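You operate a simulated robot arm through the tools that you are given. There is no shell and no other tool. Be economical: measure what you need, move in short steps, check, and stop when the job is done.

You run a simulated robot arm. Do the job below in one go: nothing can be reset, and whatever is moved stays where it is left.

## Task
Take the roll tag with the smallest size on its label from the top of the test bench and put it on the top of the turf bench.
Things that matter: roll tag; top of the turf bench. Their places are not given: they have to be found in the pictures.

It is judged by the outcome, as a careful person would: the job done as asked, and still so three seconds after it is handed in. It fails if anything else is knocked over, pushed out of place, dropped, spilled or broken.

## Robot
A 7-joint arm with a two-finger parallel gripper, fixed in place. Base frame: the origin is at the foot of the arm, x ahead of it, y to its left, z up; the work surface is at about z = 800. Readings come in mm, rad, newtons and seconds.
With the tool pointing down near the work surface it reaches from about 240 to 680 mm from the base axis. Its first joint turns from -1.152 to 1.152 rad. Payload 2.4 kg.
Tool frame: the origin (TCP) lies between the finger pads and is the grasp point; the fingertips stand 30 mm ahead of it; z points along the fingers, y is the line along which they close. Largest opening 94 mm; finger width 28, thickness 10; the body of the gripper, 50 by 96 mm, starts 55 mm behind the TCP.
Orientation is that of the tool frame in the base frame, as [roll, pitch, yaw] about the fixed x, y, z axes, in that order (R = Rz(yaw) Ry(pitch) Rx(roll)). With the fingers straight down and closing along the base's y, the tool's x points along the base's -x, its y along +y and its z along -z.

## Interface
- The arm moves only by the tool step_arm. Its argument "plan" is a list of rows, each a list of 7 numbers: the shift along the tool's x, y, z in units of 150 mm (1.0 is 150 mm), then the turn, a rotation vector about the tool's x, y, z in units of 60 degrees (1.0 is 60 degrees), then the gripper command, from -1 (fully open) to 1 (shut), values between in proportion. In form: [[x, y, z, ax, ay, az, hand], ...]. A call has 1 to 10 rows; each row is the pose to reach, as a shift and turn from the pose commanded when the call began, along the tool's axes at that moment. A call with a number of a shift or a turn outside -1 to 1 is refused whole. Rows are played at 5 a second. More than 50 mm and 0.15 rad between two rows, or a gripper value outside its range, and nothing of the call is played. Where a pose cannot be reached the arm comes as near as it can. A force on the tool above 40 N (or 10 N above the force at the start of the call, whichever is more), or a blocked arm, ends the call early, and 0.2 s more pass. The fingers move at their own pace (about 153 mm/s each) and stop on an object; they squeeze with about 40 N. The grip force told is the motor's: it shows also when the fingers shut on nothing. Time passes only in rows, and 0.2 s behind the last, so rows that repeat a pose let the fingers close. The reply holds the time, the measured pose of the TCP, the force on the tool along the base axes, the opening and the grip force, in the units named above and with some noise, and new pictures: "show" is both (left out), scene, wrist or none.
- Cameras (640 x 400 px; columns grow to the right, rows downward): "scene" is fixed at [22.7, 474.7, 1424.9]; the picture's right is [-0.85, -0.53, 0.00], its down [-0.39, 0.63, -0.67] and it looks along [0.35, -0.57, -0.74] (base axes); focal length 322 px, centre (320, 200). "wrist" rides on the gripper at [76, 14, -103] in the tool frame; the picture's right is [-0.18, 0.98, 0.00], its down [-0.75, -0.14, -0.64] and it looks along [-0.63, -0.12, 0.77] (tool axes); focal length 243 px, centre (320, 200).
- pixel_to_xyz(camera, pixels): for up to 12 pixels [column, row] of the newest picture of that camera ("zoom" is the newest enlarged one), the place [x, y, z] in the base frame of the surface seen there, good to about 3 mm. It takes no simulated time.
- close_up(camera, box): a new picture of the part [left, top, right, bottom] of that camera's present view, enlarged. It takes no simulated time.
- hand_in(): hands the job in; it is judged then, once.

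Keep the steps short. Do not move on a guess: measure, check each grasp and each placing, and mend mistakes. In all there are 60 turns and 170 pictures (those below and enlarged ones count). Leave the gripper open and the arm clear of the work at the hand-in unless told otherwise, and finish with a single line.

The tools are called as name(argument=value, ...) on one line, values as JSON. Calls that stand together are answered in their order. step_arm: Moves the arm, as the interface text tells. Its arguments: {"type":"object","properties":{"plan":{"type":"array"},"show":{"type":"string","enum":["both","scene","wrist","none"]}},"required":["plan"]} The other tools are called the same way: pixel_to_xyz (camera, pixels) gives the place of the surface under pixels of a picture; close_up (camera, box) takes an enlarged picture of a part of a camera's view; hand_in () hands the job in.

At the start:

```text
time_s: 0.0
tool_pos: [405.2, 18.7, 1088.1]
ee_rot: [-3.142, -0.001, 3.14]
contact_force: [0.7, 0.1, 0.6]
finger_gap: 93.9
grasp_force: 0.0
```

scene: 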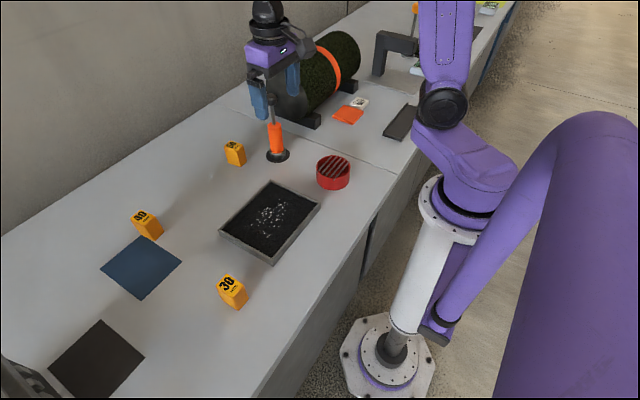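
wrist: 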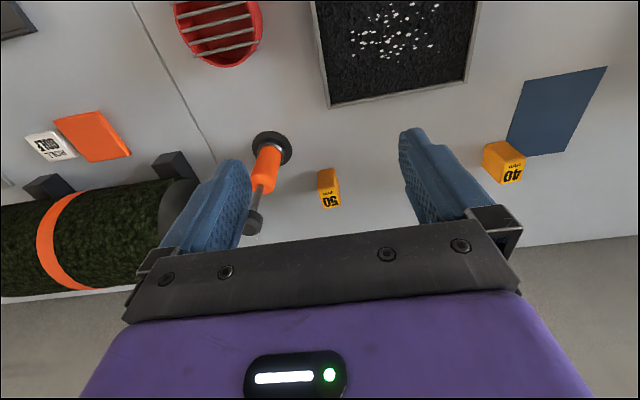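

I see three yellow tags (about 30, 40 and 50) on the near bench, and a seam with a turf roll beyond it. I'll enlarge the views to read the labels and see the benches.

close_up(camera="scene", box=[90, 120, 290, 320])

close_up(camera="scene", box=[220, 0, 540, 200])

pixel_to_xyz(camera="scene", pixels=[[227, 282], [232, 296], [140, 215], [235, 147], [349, 115], [360, 103], [400, 122], [345, 140], [375, 145], [390, 168], [230, 108], [250, 300]])

```text
2.00 times, centred on (190, 220) of scene
```

zoom: 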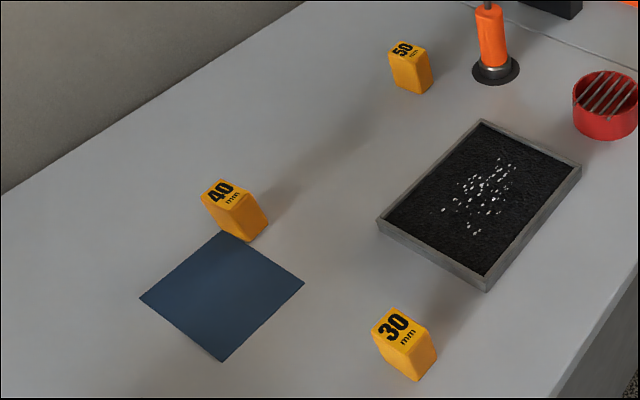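

```text
2.00 times, centred on (380, 100) of scene
```

zoom: 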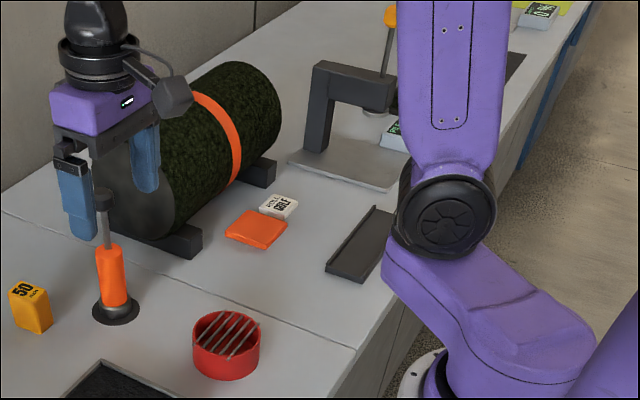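

```text
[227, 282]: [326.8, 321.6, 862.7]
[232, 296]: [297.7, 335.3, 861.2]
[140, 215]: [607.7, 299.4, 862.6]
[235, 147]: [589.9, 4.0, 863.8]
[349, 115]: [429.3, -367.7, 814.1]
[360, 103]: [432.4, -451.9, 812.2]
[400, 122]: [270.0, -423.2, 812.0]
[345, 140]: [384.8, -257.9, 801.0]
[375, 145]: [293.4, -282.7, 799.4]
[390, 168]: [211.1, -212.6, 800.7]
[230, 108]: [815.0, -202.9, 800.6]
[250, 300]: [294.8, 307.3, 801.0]
```

The 30 mm tag is the smallest one visible. Next I'll check the far bench labels, and the left corner for hidden tags.

close_up(camera="scene", box=[400, 0, 560, 100])

close_up(camera="scene", box=[300, 80, 460, 180])

close_up(camera="scene", box=[0, 300, 160, 400])

close_up(camera="scene", box=[190, 250, 270, 330])

pixel_to_xyz(camera="zoom", pixels=[[205, 150], [280, 105], [380, 210], [305, 275], [250, 180], [340, 300], [400, 240], [345, 380], [230, 240], [270, 330]])

```text
4.00 times, centred on (480, 50) of scene
```

zoom: 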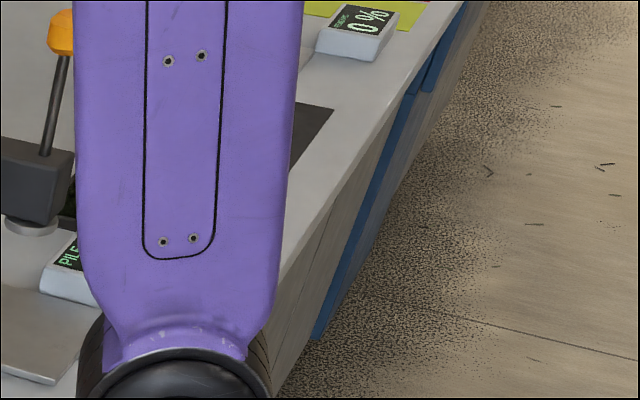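

```text
4.00 times, centred on (380, 130) of scene
```

zoom: 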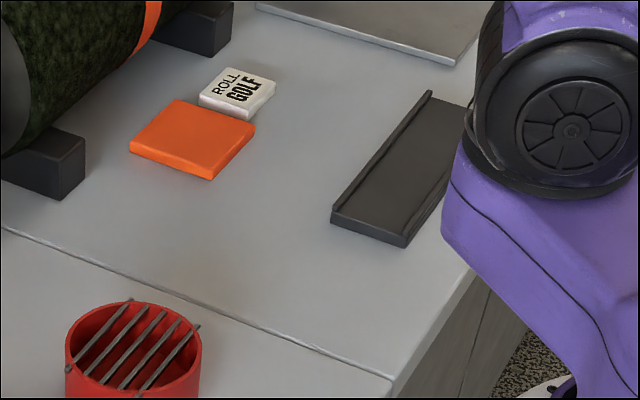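

```text
4.00 times, centred on (80, 350) of scene
```

zoom: 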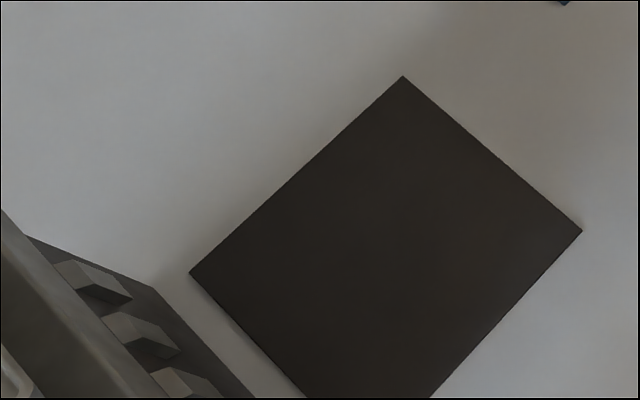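

```text
5.00 times, centred on (230, 290) of scene
```

zoom: 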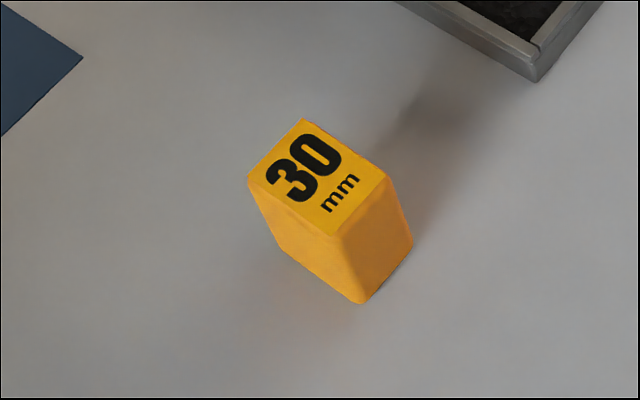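

```text
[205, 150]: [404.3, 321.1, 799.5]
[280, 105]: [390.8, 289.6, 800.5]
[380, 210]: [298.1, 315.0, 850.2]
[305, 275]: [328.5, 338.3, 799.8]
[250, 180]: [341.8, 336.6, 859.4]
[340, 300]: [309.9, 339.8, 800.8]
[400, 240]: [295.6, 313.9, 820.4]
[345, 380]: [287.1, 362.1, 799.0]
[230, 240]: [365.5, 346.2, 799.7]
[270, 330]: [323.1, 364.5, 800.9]
```

The near bench holds the 30/40/50 mm tags, so it's the test bench. The one across the seam, with the turf roll and the "ROLL GOLF" card, is the turf bench. I'll measure the 30 tag's top corners at zoom (302,122), (252,180), (333,234) and (380,174), and move on from there.

pixel_to_xyz(camera="zoom", pixels=[[303, 124], [254, 178], [333, 232], [379, 175], [316, 178], [278, 151], [356, 203], [293, 205], [341, 150], [282, 248], [362, 302]])

pixel_to_xyz(camera="scene", pixels=[[352, 124], [334, 117], [383, 134], [403, 140], [333, 172], [318, 170], [300, 122], [320, 118], [356, 152], [366, 132]])

```text
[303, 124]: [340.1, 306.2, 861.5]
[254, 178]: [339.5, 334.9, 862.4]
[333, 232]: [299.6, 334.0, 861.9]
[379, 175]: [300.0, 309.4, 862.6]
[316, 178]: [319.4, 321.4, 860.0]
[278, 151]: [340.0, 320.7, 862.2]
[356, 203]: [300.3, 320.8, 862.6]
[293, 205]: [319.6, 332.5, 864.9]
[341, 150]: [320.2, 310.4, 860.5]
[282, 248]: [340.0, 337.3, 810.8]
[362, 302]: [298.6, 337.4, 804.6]
```

```text
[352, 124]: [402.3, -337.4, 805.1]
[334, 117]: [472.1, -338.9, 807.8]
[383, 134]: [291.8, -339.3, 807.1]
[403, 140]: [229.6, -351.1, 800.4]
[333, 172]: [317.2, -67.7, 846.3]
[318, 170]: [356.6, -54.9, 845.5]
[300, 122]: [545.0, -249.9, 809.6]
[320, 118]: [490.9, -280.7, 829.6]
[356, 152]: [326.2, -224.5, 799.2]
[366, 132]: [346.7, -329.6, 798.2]
```

The tag spans x 298–342, y 306–337 with its top at z≈862. It's aligned with the base and centred at (320, 321), so closing along y on its 31 mm side works with the present orientation. I'm moving over it at height, in steps.

step_arm(plan=[[0.07, 0.25, 0, 0, 0, 0, -1], [0.14, 0.5, 0, 0, 0, 0, -1], [0.21, 0.75, 0, 0, 0, 0, -1], [0.28, 1.0, 0, 0, 0, 0, -1]], show="none")

step_arm(plan=[[0.07, 0.25, 0, 0, 0, 0, -1], [0.14, 0.5, 0, 0, 0, 0, -1], [0.21, 0.75, 0, 0, 0, 0, -1], [0.287, 1.0, 0, 0, 0, 0, -1]], show="both")

```text
time_s: 1.0
tool_pos: [363.0, 168.8, 1089.0]
ee_rot: [-3.141, 0.001, 3.139]
contact_force: [-0.1, 0.2, 0.8]
finger_gap: 93.7
grasp_force: 0.0
```

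```text
time_s: 2.0
tool_pos: [319.6, 317.4, 1088.5]
ee_rot: [3.14, 0.001, 3.139]
contact_force: [-0.1, 0.4, 0.5]
finger_gap: 94.1
grasp_force: 0.1
```

scene: 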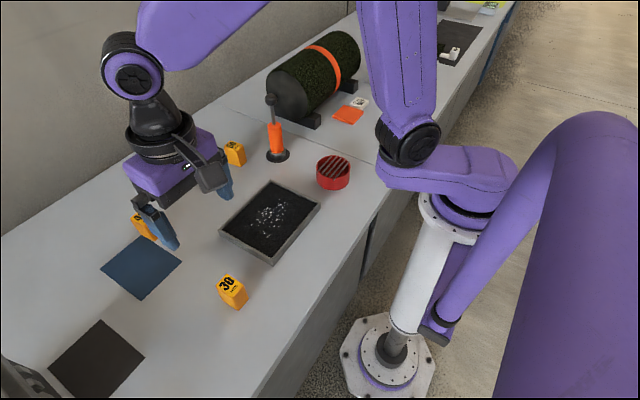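
wrist: 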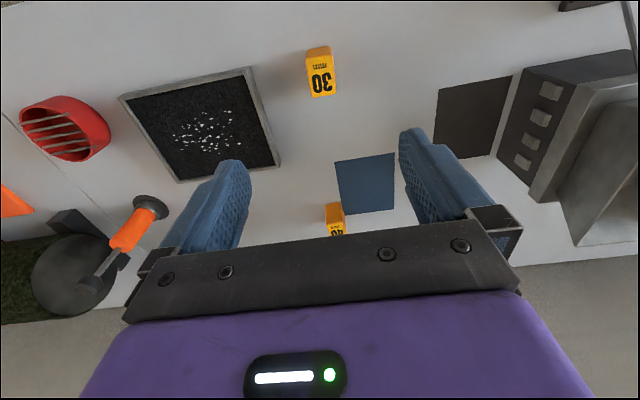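

The wrist view shows the 30 tag at (320,75), which fits it being straight below the TCP. There are no other tags on the left side. I'll check its top centre from this view, then descend.

pixel_to_xyz(camera="wrist", pixels=[[309, 74], [334, 74], [322, 94], [322, 72], [308, 90], [334, 90]])

step_arm(plan=[[0, 0.013, 0.25, 0, 0, 0, -1], [0, 0.025, 0.5, 0, 0, 0, -1], [0, 0.025, 0.75, 0, 0, 0, -1], [0, 0.025, 1.0, 0, 0, 0, -1]], show="both")

```text
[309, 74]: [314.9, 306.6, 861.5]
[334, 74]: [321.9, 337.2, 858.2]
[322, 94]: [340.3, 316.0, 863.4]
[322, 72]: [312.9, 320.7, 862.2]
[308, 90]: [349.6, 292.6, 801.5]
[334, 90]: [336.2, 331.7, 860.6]
```

```text
time_s: 3.0
tool_pos: [322.3, 323.1, 938.8]
ee_rot: [3.141, 0.001, 3.139]
contact_force: [-0.8, -0.5, -0.3]
finger_gap: 93.9
grasp_force: 0.1
```

scene: 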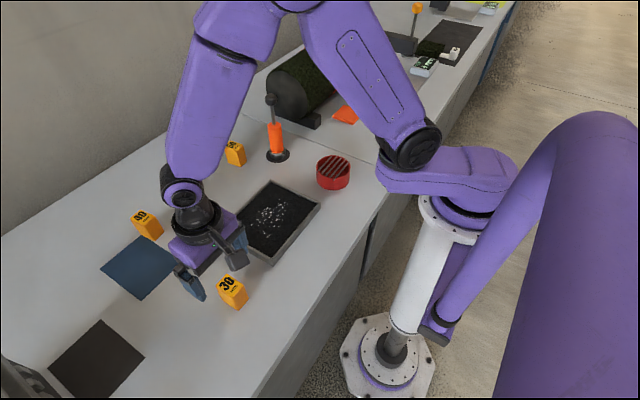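
wrist: 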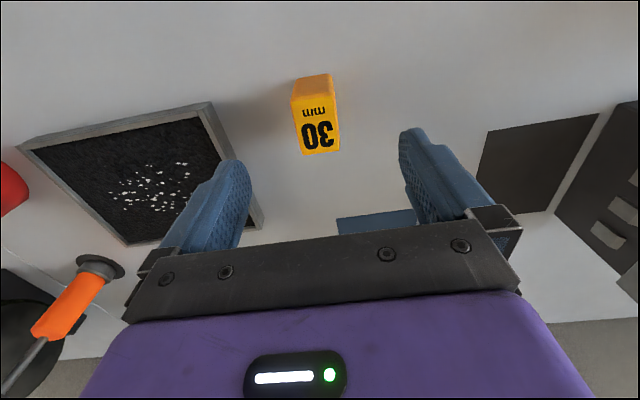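

The tag sits between the fingers at (315,115). Before I descend, I'll check the clearance between the tray corner, scene (271,264), and the finger at y≈266.

pixel_to_xyz(camera="scene", pixels=[[270, 262], [272, 264], [276, 258]])

pixel_to_xyz(camera="wrist", pixels=[[212, 106], [235, 170], [258, 222], [200, 110], [297, 125], [335, 125], [317, 150]])

```text
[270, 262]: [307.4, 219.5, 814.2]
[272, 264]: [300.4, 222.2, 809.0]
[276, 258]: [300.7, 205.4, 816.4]
```

```text
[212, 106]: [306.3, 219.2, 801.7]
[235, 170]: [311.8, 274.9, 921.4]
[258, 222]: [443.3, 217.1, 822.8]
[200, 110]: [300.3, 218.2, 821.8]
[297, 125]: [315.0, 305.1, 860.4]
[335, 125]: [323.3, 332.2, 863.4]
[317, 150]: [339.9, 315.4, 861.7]
```

The tray edge is at y≈222, which leaves plenty of room. I'll descend 98 mm, then close.

step_arm(plan=[[0.013, 0, 0.22, 0, 0, 0, -1], [0.013, -0.007, 0.44, 0, 0, 0, -1], [0.013, -0.01, 0.58, 0, 0, 0, -1], [0.013, -0.01, 0.66, 0, 0, 0, -1], [0.013, -0.01, 0.66, 0, 0, 0, -1]], show="wrist")

```text
time_s: 4.2
tool_pos: [318.9, 319.8, 839.2]
ee_rot: [3.14, 0.0, -3.141]
contact_force: [-0.6, -0.3, 0.2]
finger_gap: 94.0
grasp_force: 0.1
```

wrist: 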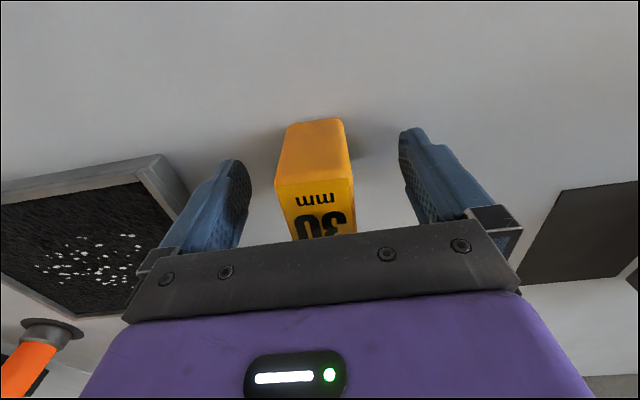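

The TCP is at (319, 320, 839) with the tag between the pads. Closing now.

step_arm(plan=[[0, 0, 0, 0, 0, 0, 0.0], [0, 0, 0, 0, 0, 0, 0.6], [0, 0, 0, 0, 0, 0, 1], [0, 0, 0, 0, 0, 0, 1]], show="wrist")

```text
time_s: 5.2
tool_pos: [319.3, 319.5, 839.2]
ee_rot: [-3.141, 0.0, -3.141]
contact_force: [0.0, -0.1, 0.4]
finger_gap: 37.7
grasp_force: 39.8
```

wrist: 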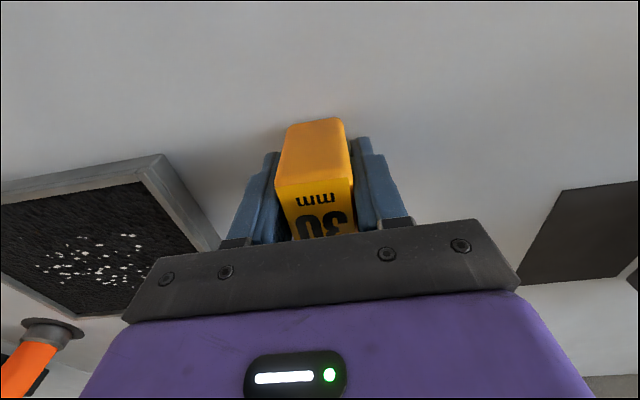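

The grip holds at 37.7 mm and 40 N. I'll lift straight up and check it.

step_arm(plan=[[0, 0, -0.1, 0, 0, 0, 1], [0, 0, -0.3, 0, 0, 0, 1], [0, 0, -0.55, 0, 0, 0, 1], [0, 0, -0.8, 0, 0, 0, 1], [0, 0, -1, 0, 0, 0, 1]], show="both")

```text
time_s: 6.4
tool_pos: [318.7, 320.4, 989.0]
ee_rot: [-3.141, 0.001, -3.141]
contact_force: [-0.7, 0.3, -0.9]
finger_gap: 37.4
grasp_force: 40.7
```

scene: 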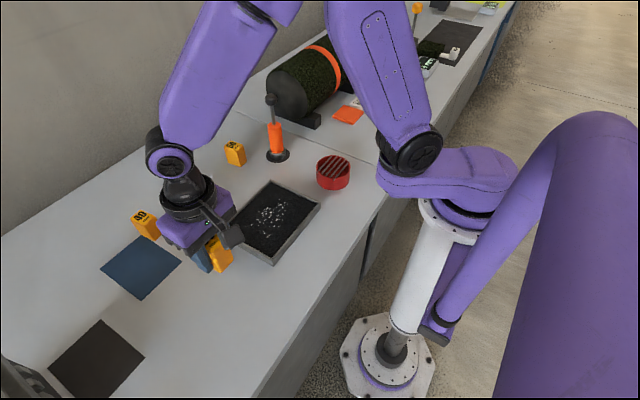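
wrist: 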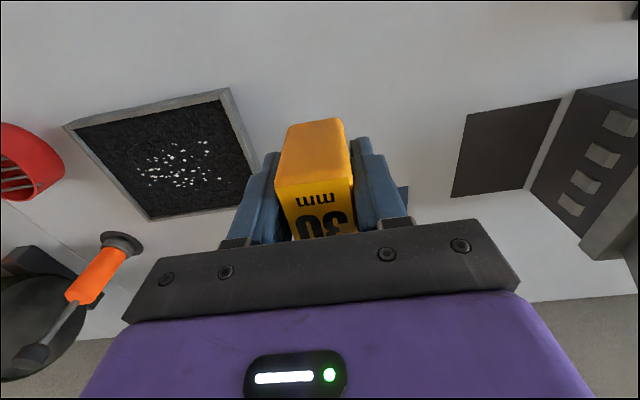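

The tag is held upright and moves with the gripper. I'll carry it high across toward (345, -275) on the turf bench.

step_arm(plan=[[0, -0.25, -0.1, 0, 0, 0, 1], [0, -0.5, -0.2, 0, 0, 0, 1], [0, -0.75, -0.3, 0, 0, 0, 1], [0, -1, -0.35, 0, 0, 0, 1]], show="none")

step_arm(plan=[[0, -0.25, 0, 0, 0, 0, 1], [0, -0.5, 0, 0, 0, 0, 1], [0, -0.75, 0, 0, 0, 0, 1], [0, -1, 0, 0, 0, 0, 1]], show="scene")

step_arm(plan=[[-0.05, -0.25, 0, 0, 0, 0, 1], [-0.1, -0.5, 0, 0, 0, 0, 1], [-0.15, -0.75, 0, 0, 0, 0, 1], [-0.17, -1, 0, 0, 0, 0, 1]], show="both")

```text
time_s: 7.4
tool_pos: [318.5, 169.0, 1044.2]
ee_rot: [-3.141, 0.002, -3.14]
contact_force: [0.6, 0.4, -0.8]
finger_gap: 37.7
grasp_force: 40.3
```

```text
time_s: 8.4
tool_pos: [318.8, 21.3, 1042.5]
ee_rot: [3.142, 0.002, 3.14]
contact_force: [0.2, 0.0, 0.5]
finger_gap: 37.5
grasp_force: 40.2
```

scene: 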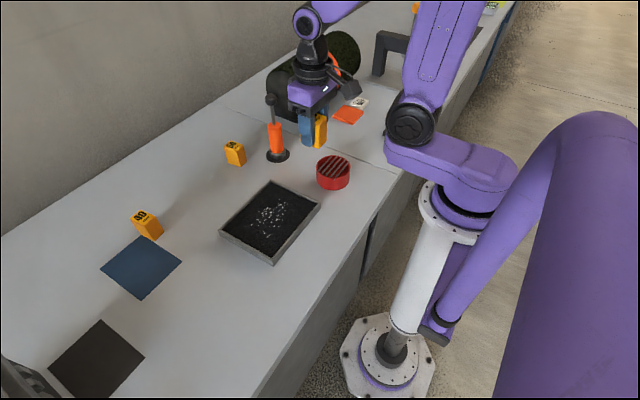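

```text
time_s: 9.4
tool_pos: [342.9, -130.8, 1043.1]
ee_rot: [-3.141, 0.0, 3.141]
contact_force: [-0.9, 0.1, -0.7]
finger_gap: 37.4
grasp_force: 39.7
```

scene: 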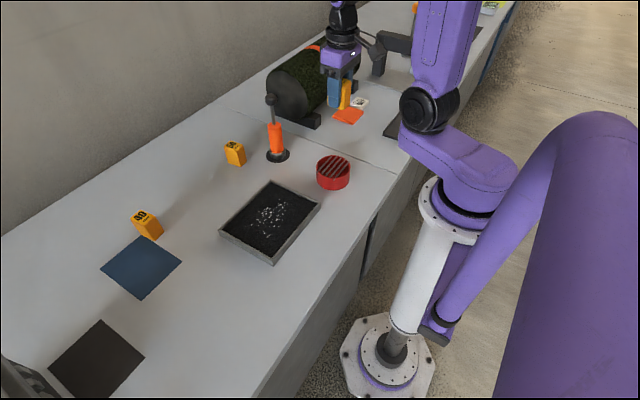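
wrist: 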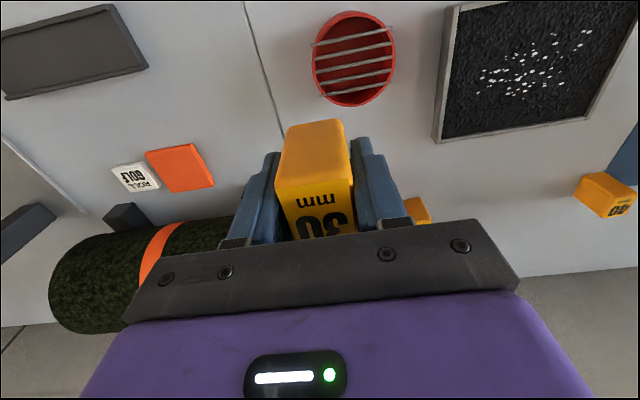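

The wrist view now shows the free patch between the orange card (180,168), the dark tray (80,50) and the seam (265,60). I'll measure its limits.

pixel_to_xyz(camera="wrist", pixels=[[193, 144], [214, 186], [147, 68], [256, 30], [275, 100], [218, 110], [200, 90], [190, 222], [230, 220], [115, 8]])

```text
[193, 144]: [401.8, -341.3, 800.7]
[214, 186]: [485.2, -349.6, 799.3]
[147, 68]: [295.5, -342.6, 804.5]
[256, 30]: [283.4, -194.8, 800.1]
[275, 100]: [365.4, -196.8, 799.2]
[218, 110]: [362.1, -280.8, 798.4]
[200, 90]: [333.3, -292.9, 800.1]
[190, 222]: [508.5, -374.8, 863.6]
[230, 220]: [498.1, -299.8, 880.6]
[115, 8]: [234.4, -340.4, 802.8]
```

The free patch runs from y -340 to -196, and the turf roll stands clear at x≥498. The target is (343, -267). I'll move over it, then lower in part.

step_arm(plan=[[0, -0.25, 0, 0, 0, 0, 1], [0, -0.5, 0, 0, 0, 0, 1], [0, -0.75, 0, 0, 0, 0, 1], [0, -0.91, 0, 0, 0, 0, 1], [0, -0.91, 0, 0, 0, 0, 1]], show="none")

step_arm(plan=[[0, 0, 0.25, 0, 0, 0, 1], [0, 0, 0.5, 0, 0, 0, 1], [0, 0, 0.75, 0, 0, 0, 1], [0, 0, 1, 0, 0, 0, 1], [0, 0, 1, 0, 0, 0, 1]], show="both")

```text
time_s: 10.6
tool_pos: [342.0, -264.7, 1042.5]
ee_rot: [-3.14, 0.0, -3.141]
contact_force: [-0.1, 0.1, 0.5]
finger_gap: 37.3
grasp_force: 40.0
```

```text
time_s: 11.8
tool_pos: [344.2, -265.1, 892.0]
ee_rot: [-3.141, 0.0, 3.141]
contact_force: [0.2, 0.2, 0.1]
finger_gap: 37.0
grasp_force: 39.6
```

scene: 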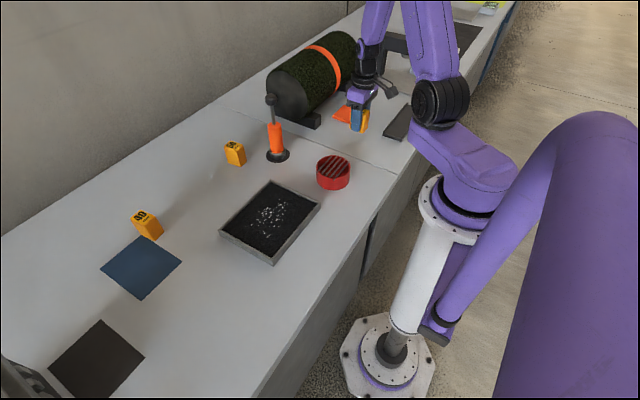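
wrist: 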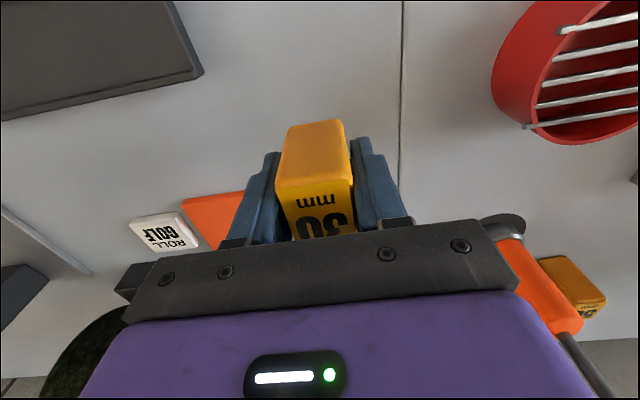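

It's positioned well. I'll lower it 51 mm to just above the grasp height, slowly.

step_arm(plan=[[0, 0, 0.15, 0, 0, 0, 1], [0, 0, 0.26, 0, 0, 0, 1], [0, 0, 0.31, 0, 0, 0, 1], [0, 0, 0.335, 0, 0, 0, 1], [0, 0, 0.345, 0, 0, 0, 1], [0, 0, 0.345, 0, 0, 0, 1]], show="both")

```text
time_s: 13.2
tool_pos: [345.1, -264.2, 840.1]
ee_rot: [3.141, 0.001, -3.142]
contact_force: [-0.1, -0.5, -0.5]
finger_gap: 37.3
grasp_force: 40.1
```

scene: 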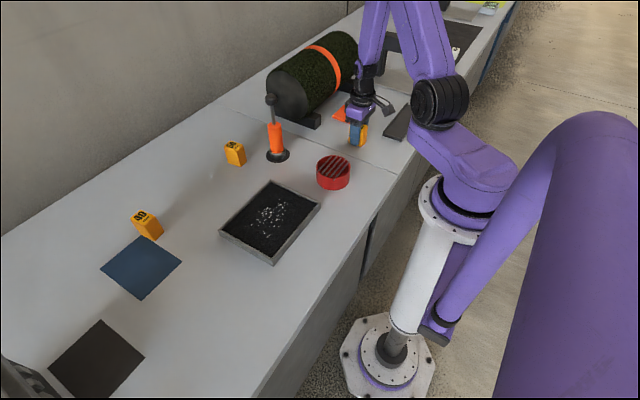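
wrist: 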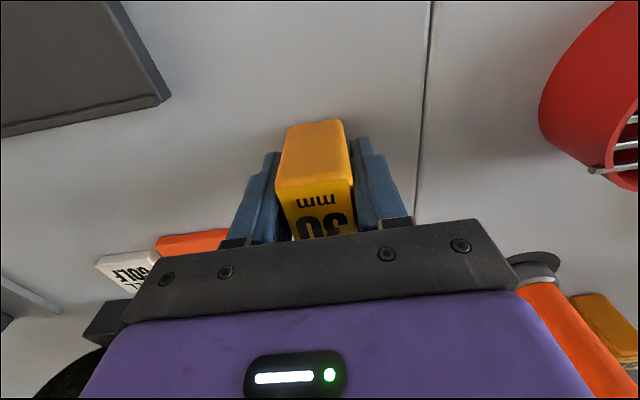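

No contact force yet, and it's about 1 mm above the original height. I'll ease it down in 0.5–1 mm steps until it touches.

step_arm(plan=[[0, 0, 0.003, 0, 0, 0, 1], [0, 0, 0.006, 0, 0, 0, 1], [0, 0, 0.009, 0, 0, 0, 1], [0, 0, 0.009, 0, 0, 0, 1]], show="none")

```text
time_s: 14.2
tool_pos: [344.4, -265.4, 838.6]
ee_rot: [-3.14, 0.0, -3.141]
contact_force: [0.3, -0.4, 5.4]
finger_gap: 37.4
grasp_force: 40.3
```

An upward force of 5.4 N shows the tag is resting on the bench. I'll open gradually, stopping at a modest width.

step_arm(plan=[[0, 0, 0, 0, 0, 0, 0.15], [0, 0, 0, 0, 0, 0, 0.0], [0, 0, 0, 0, 0, 0, -0.4], [0, 0, 0, 0, 0, 0, -0.7], [0, 0, 0, 0, 0, 0, -0.7]], show="wrist")

```text
time_s: 15.4
tool_pos: [344.1, -266.5, 839.1]
ee_rot: [3.141, 0.0, -3.141]
contact_force: [0.8, 0.3, -0.7]
finger_gap: 80.0
grasp_force: 0.0
```

wrist: 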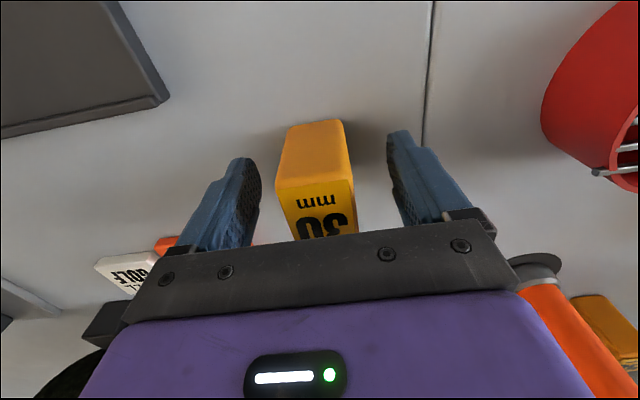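

The tag stands free between the open fingers. I'll go straight up, then swing back.

step_arm(plan=[[0, 0, -0.15, 0, 0, 0, -0.7], [0, 0, -0.35, 0, 0, 0, -0.7], [0, 0, -0.6, 0, 0, 0, -0.7], [0, 0, -0.85, 0, 0, 0, -1], [0, 0, -1, 0, 0, 0, -1]], show="none")

step_arm(plan=[[0, 0, -0.25, 0, 0, 0, -1], [0, 0.15, -0.45, 0, 0, 0, -1], [0, 0.4, -0.5, 0, 0, 0, -1], [0, 0.65, -0.5, 0, 0, 0, -1], [0, 0.9, -0.5, 0, 0, 0, -1], [0, 0.9, -0.5, 0, 0, 0, -1]], show="both")

```text
time_s: 16.6
tool_pos: [343.3, -264.0, 988.2]
ee_rot: [3.142, 0.002, 3.139]
contact_force: [0.7, -0.1, -0.3]
finger_gap: 94.0
grasp_force: 0.0
```

```text
time_s: 18.0
tool_pos: [344.4, -131.0, 1063.7]
ee_rot: [3.141, 0.0, 3.14]
contact_force: [-0.1, 0.3, -0.6]
finger_gap: 94.0
grasp_force: 0.1
```

scene: 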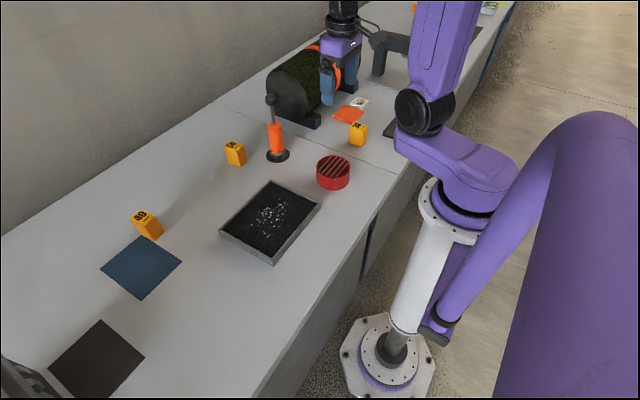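
wrist: 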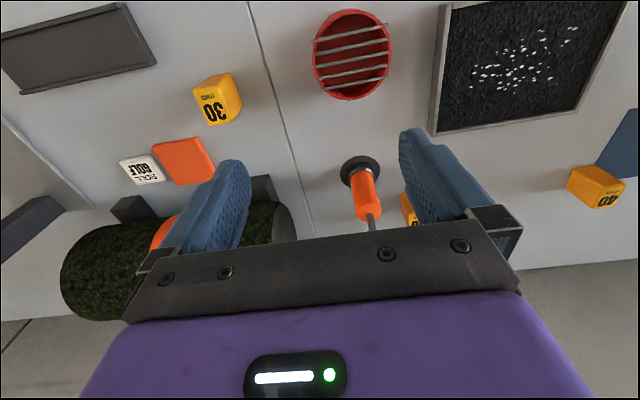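

The 30 mm tag stands upright on the turf bench at wrist (215,100), beyond the seam. Everything else is where it was, the gripper is open and the arm is clear, so I'm handing in.

hand_in()

```text
The job is handed in.
```

The 30 mm roll tag, the smallest of the three on the test bench, now stands upright on top of the turf bench, and nothing else was moved.
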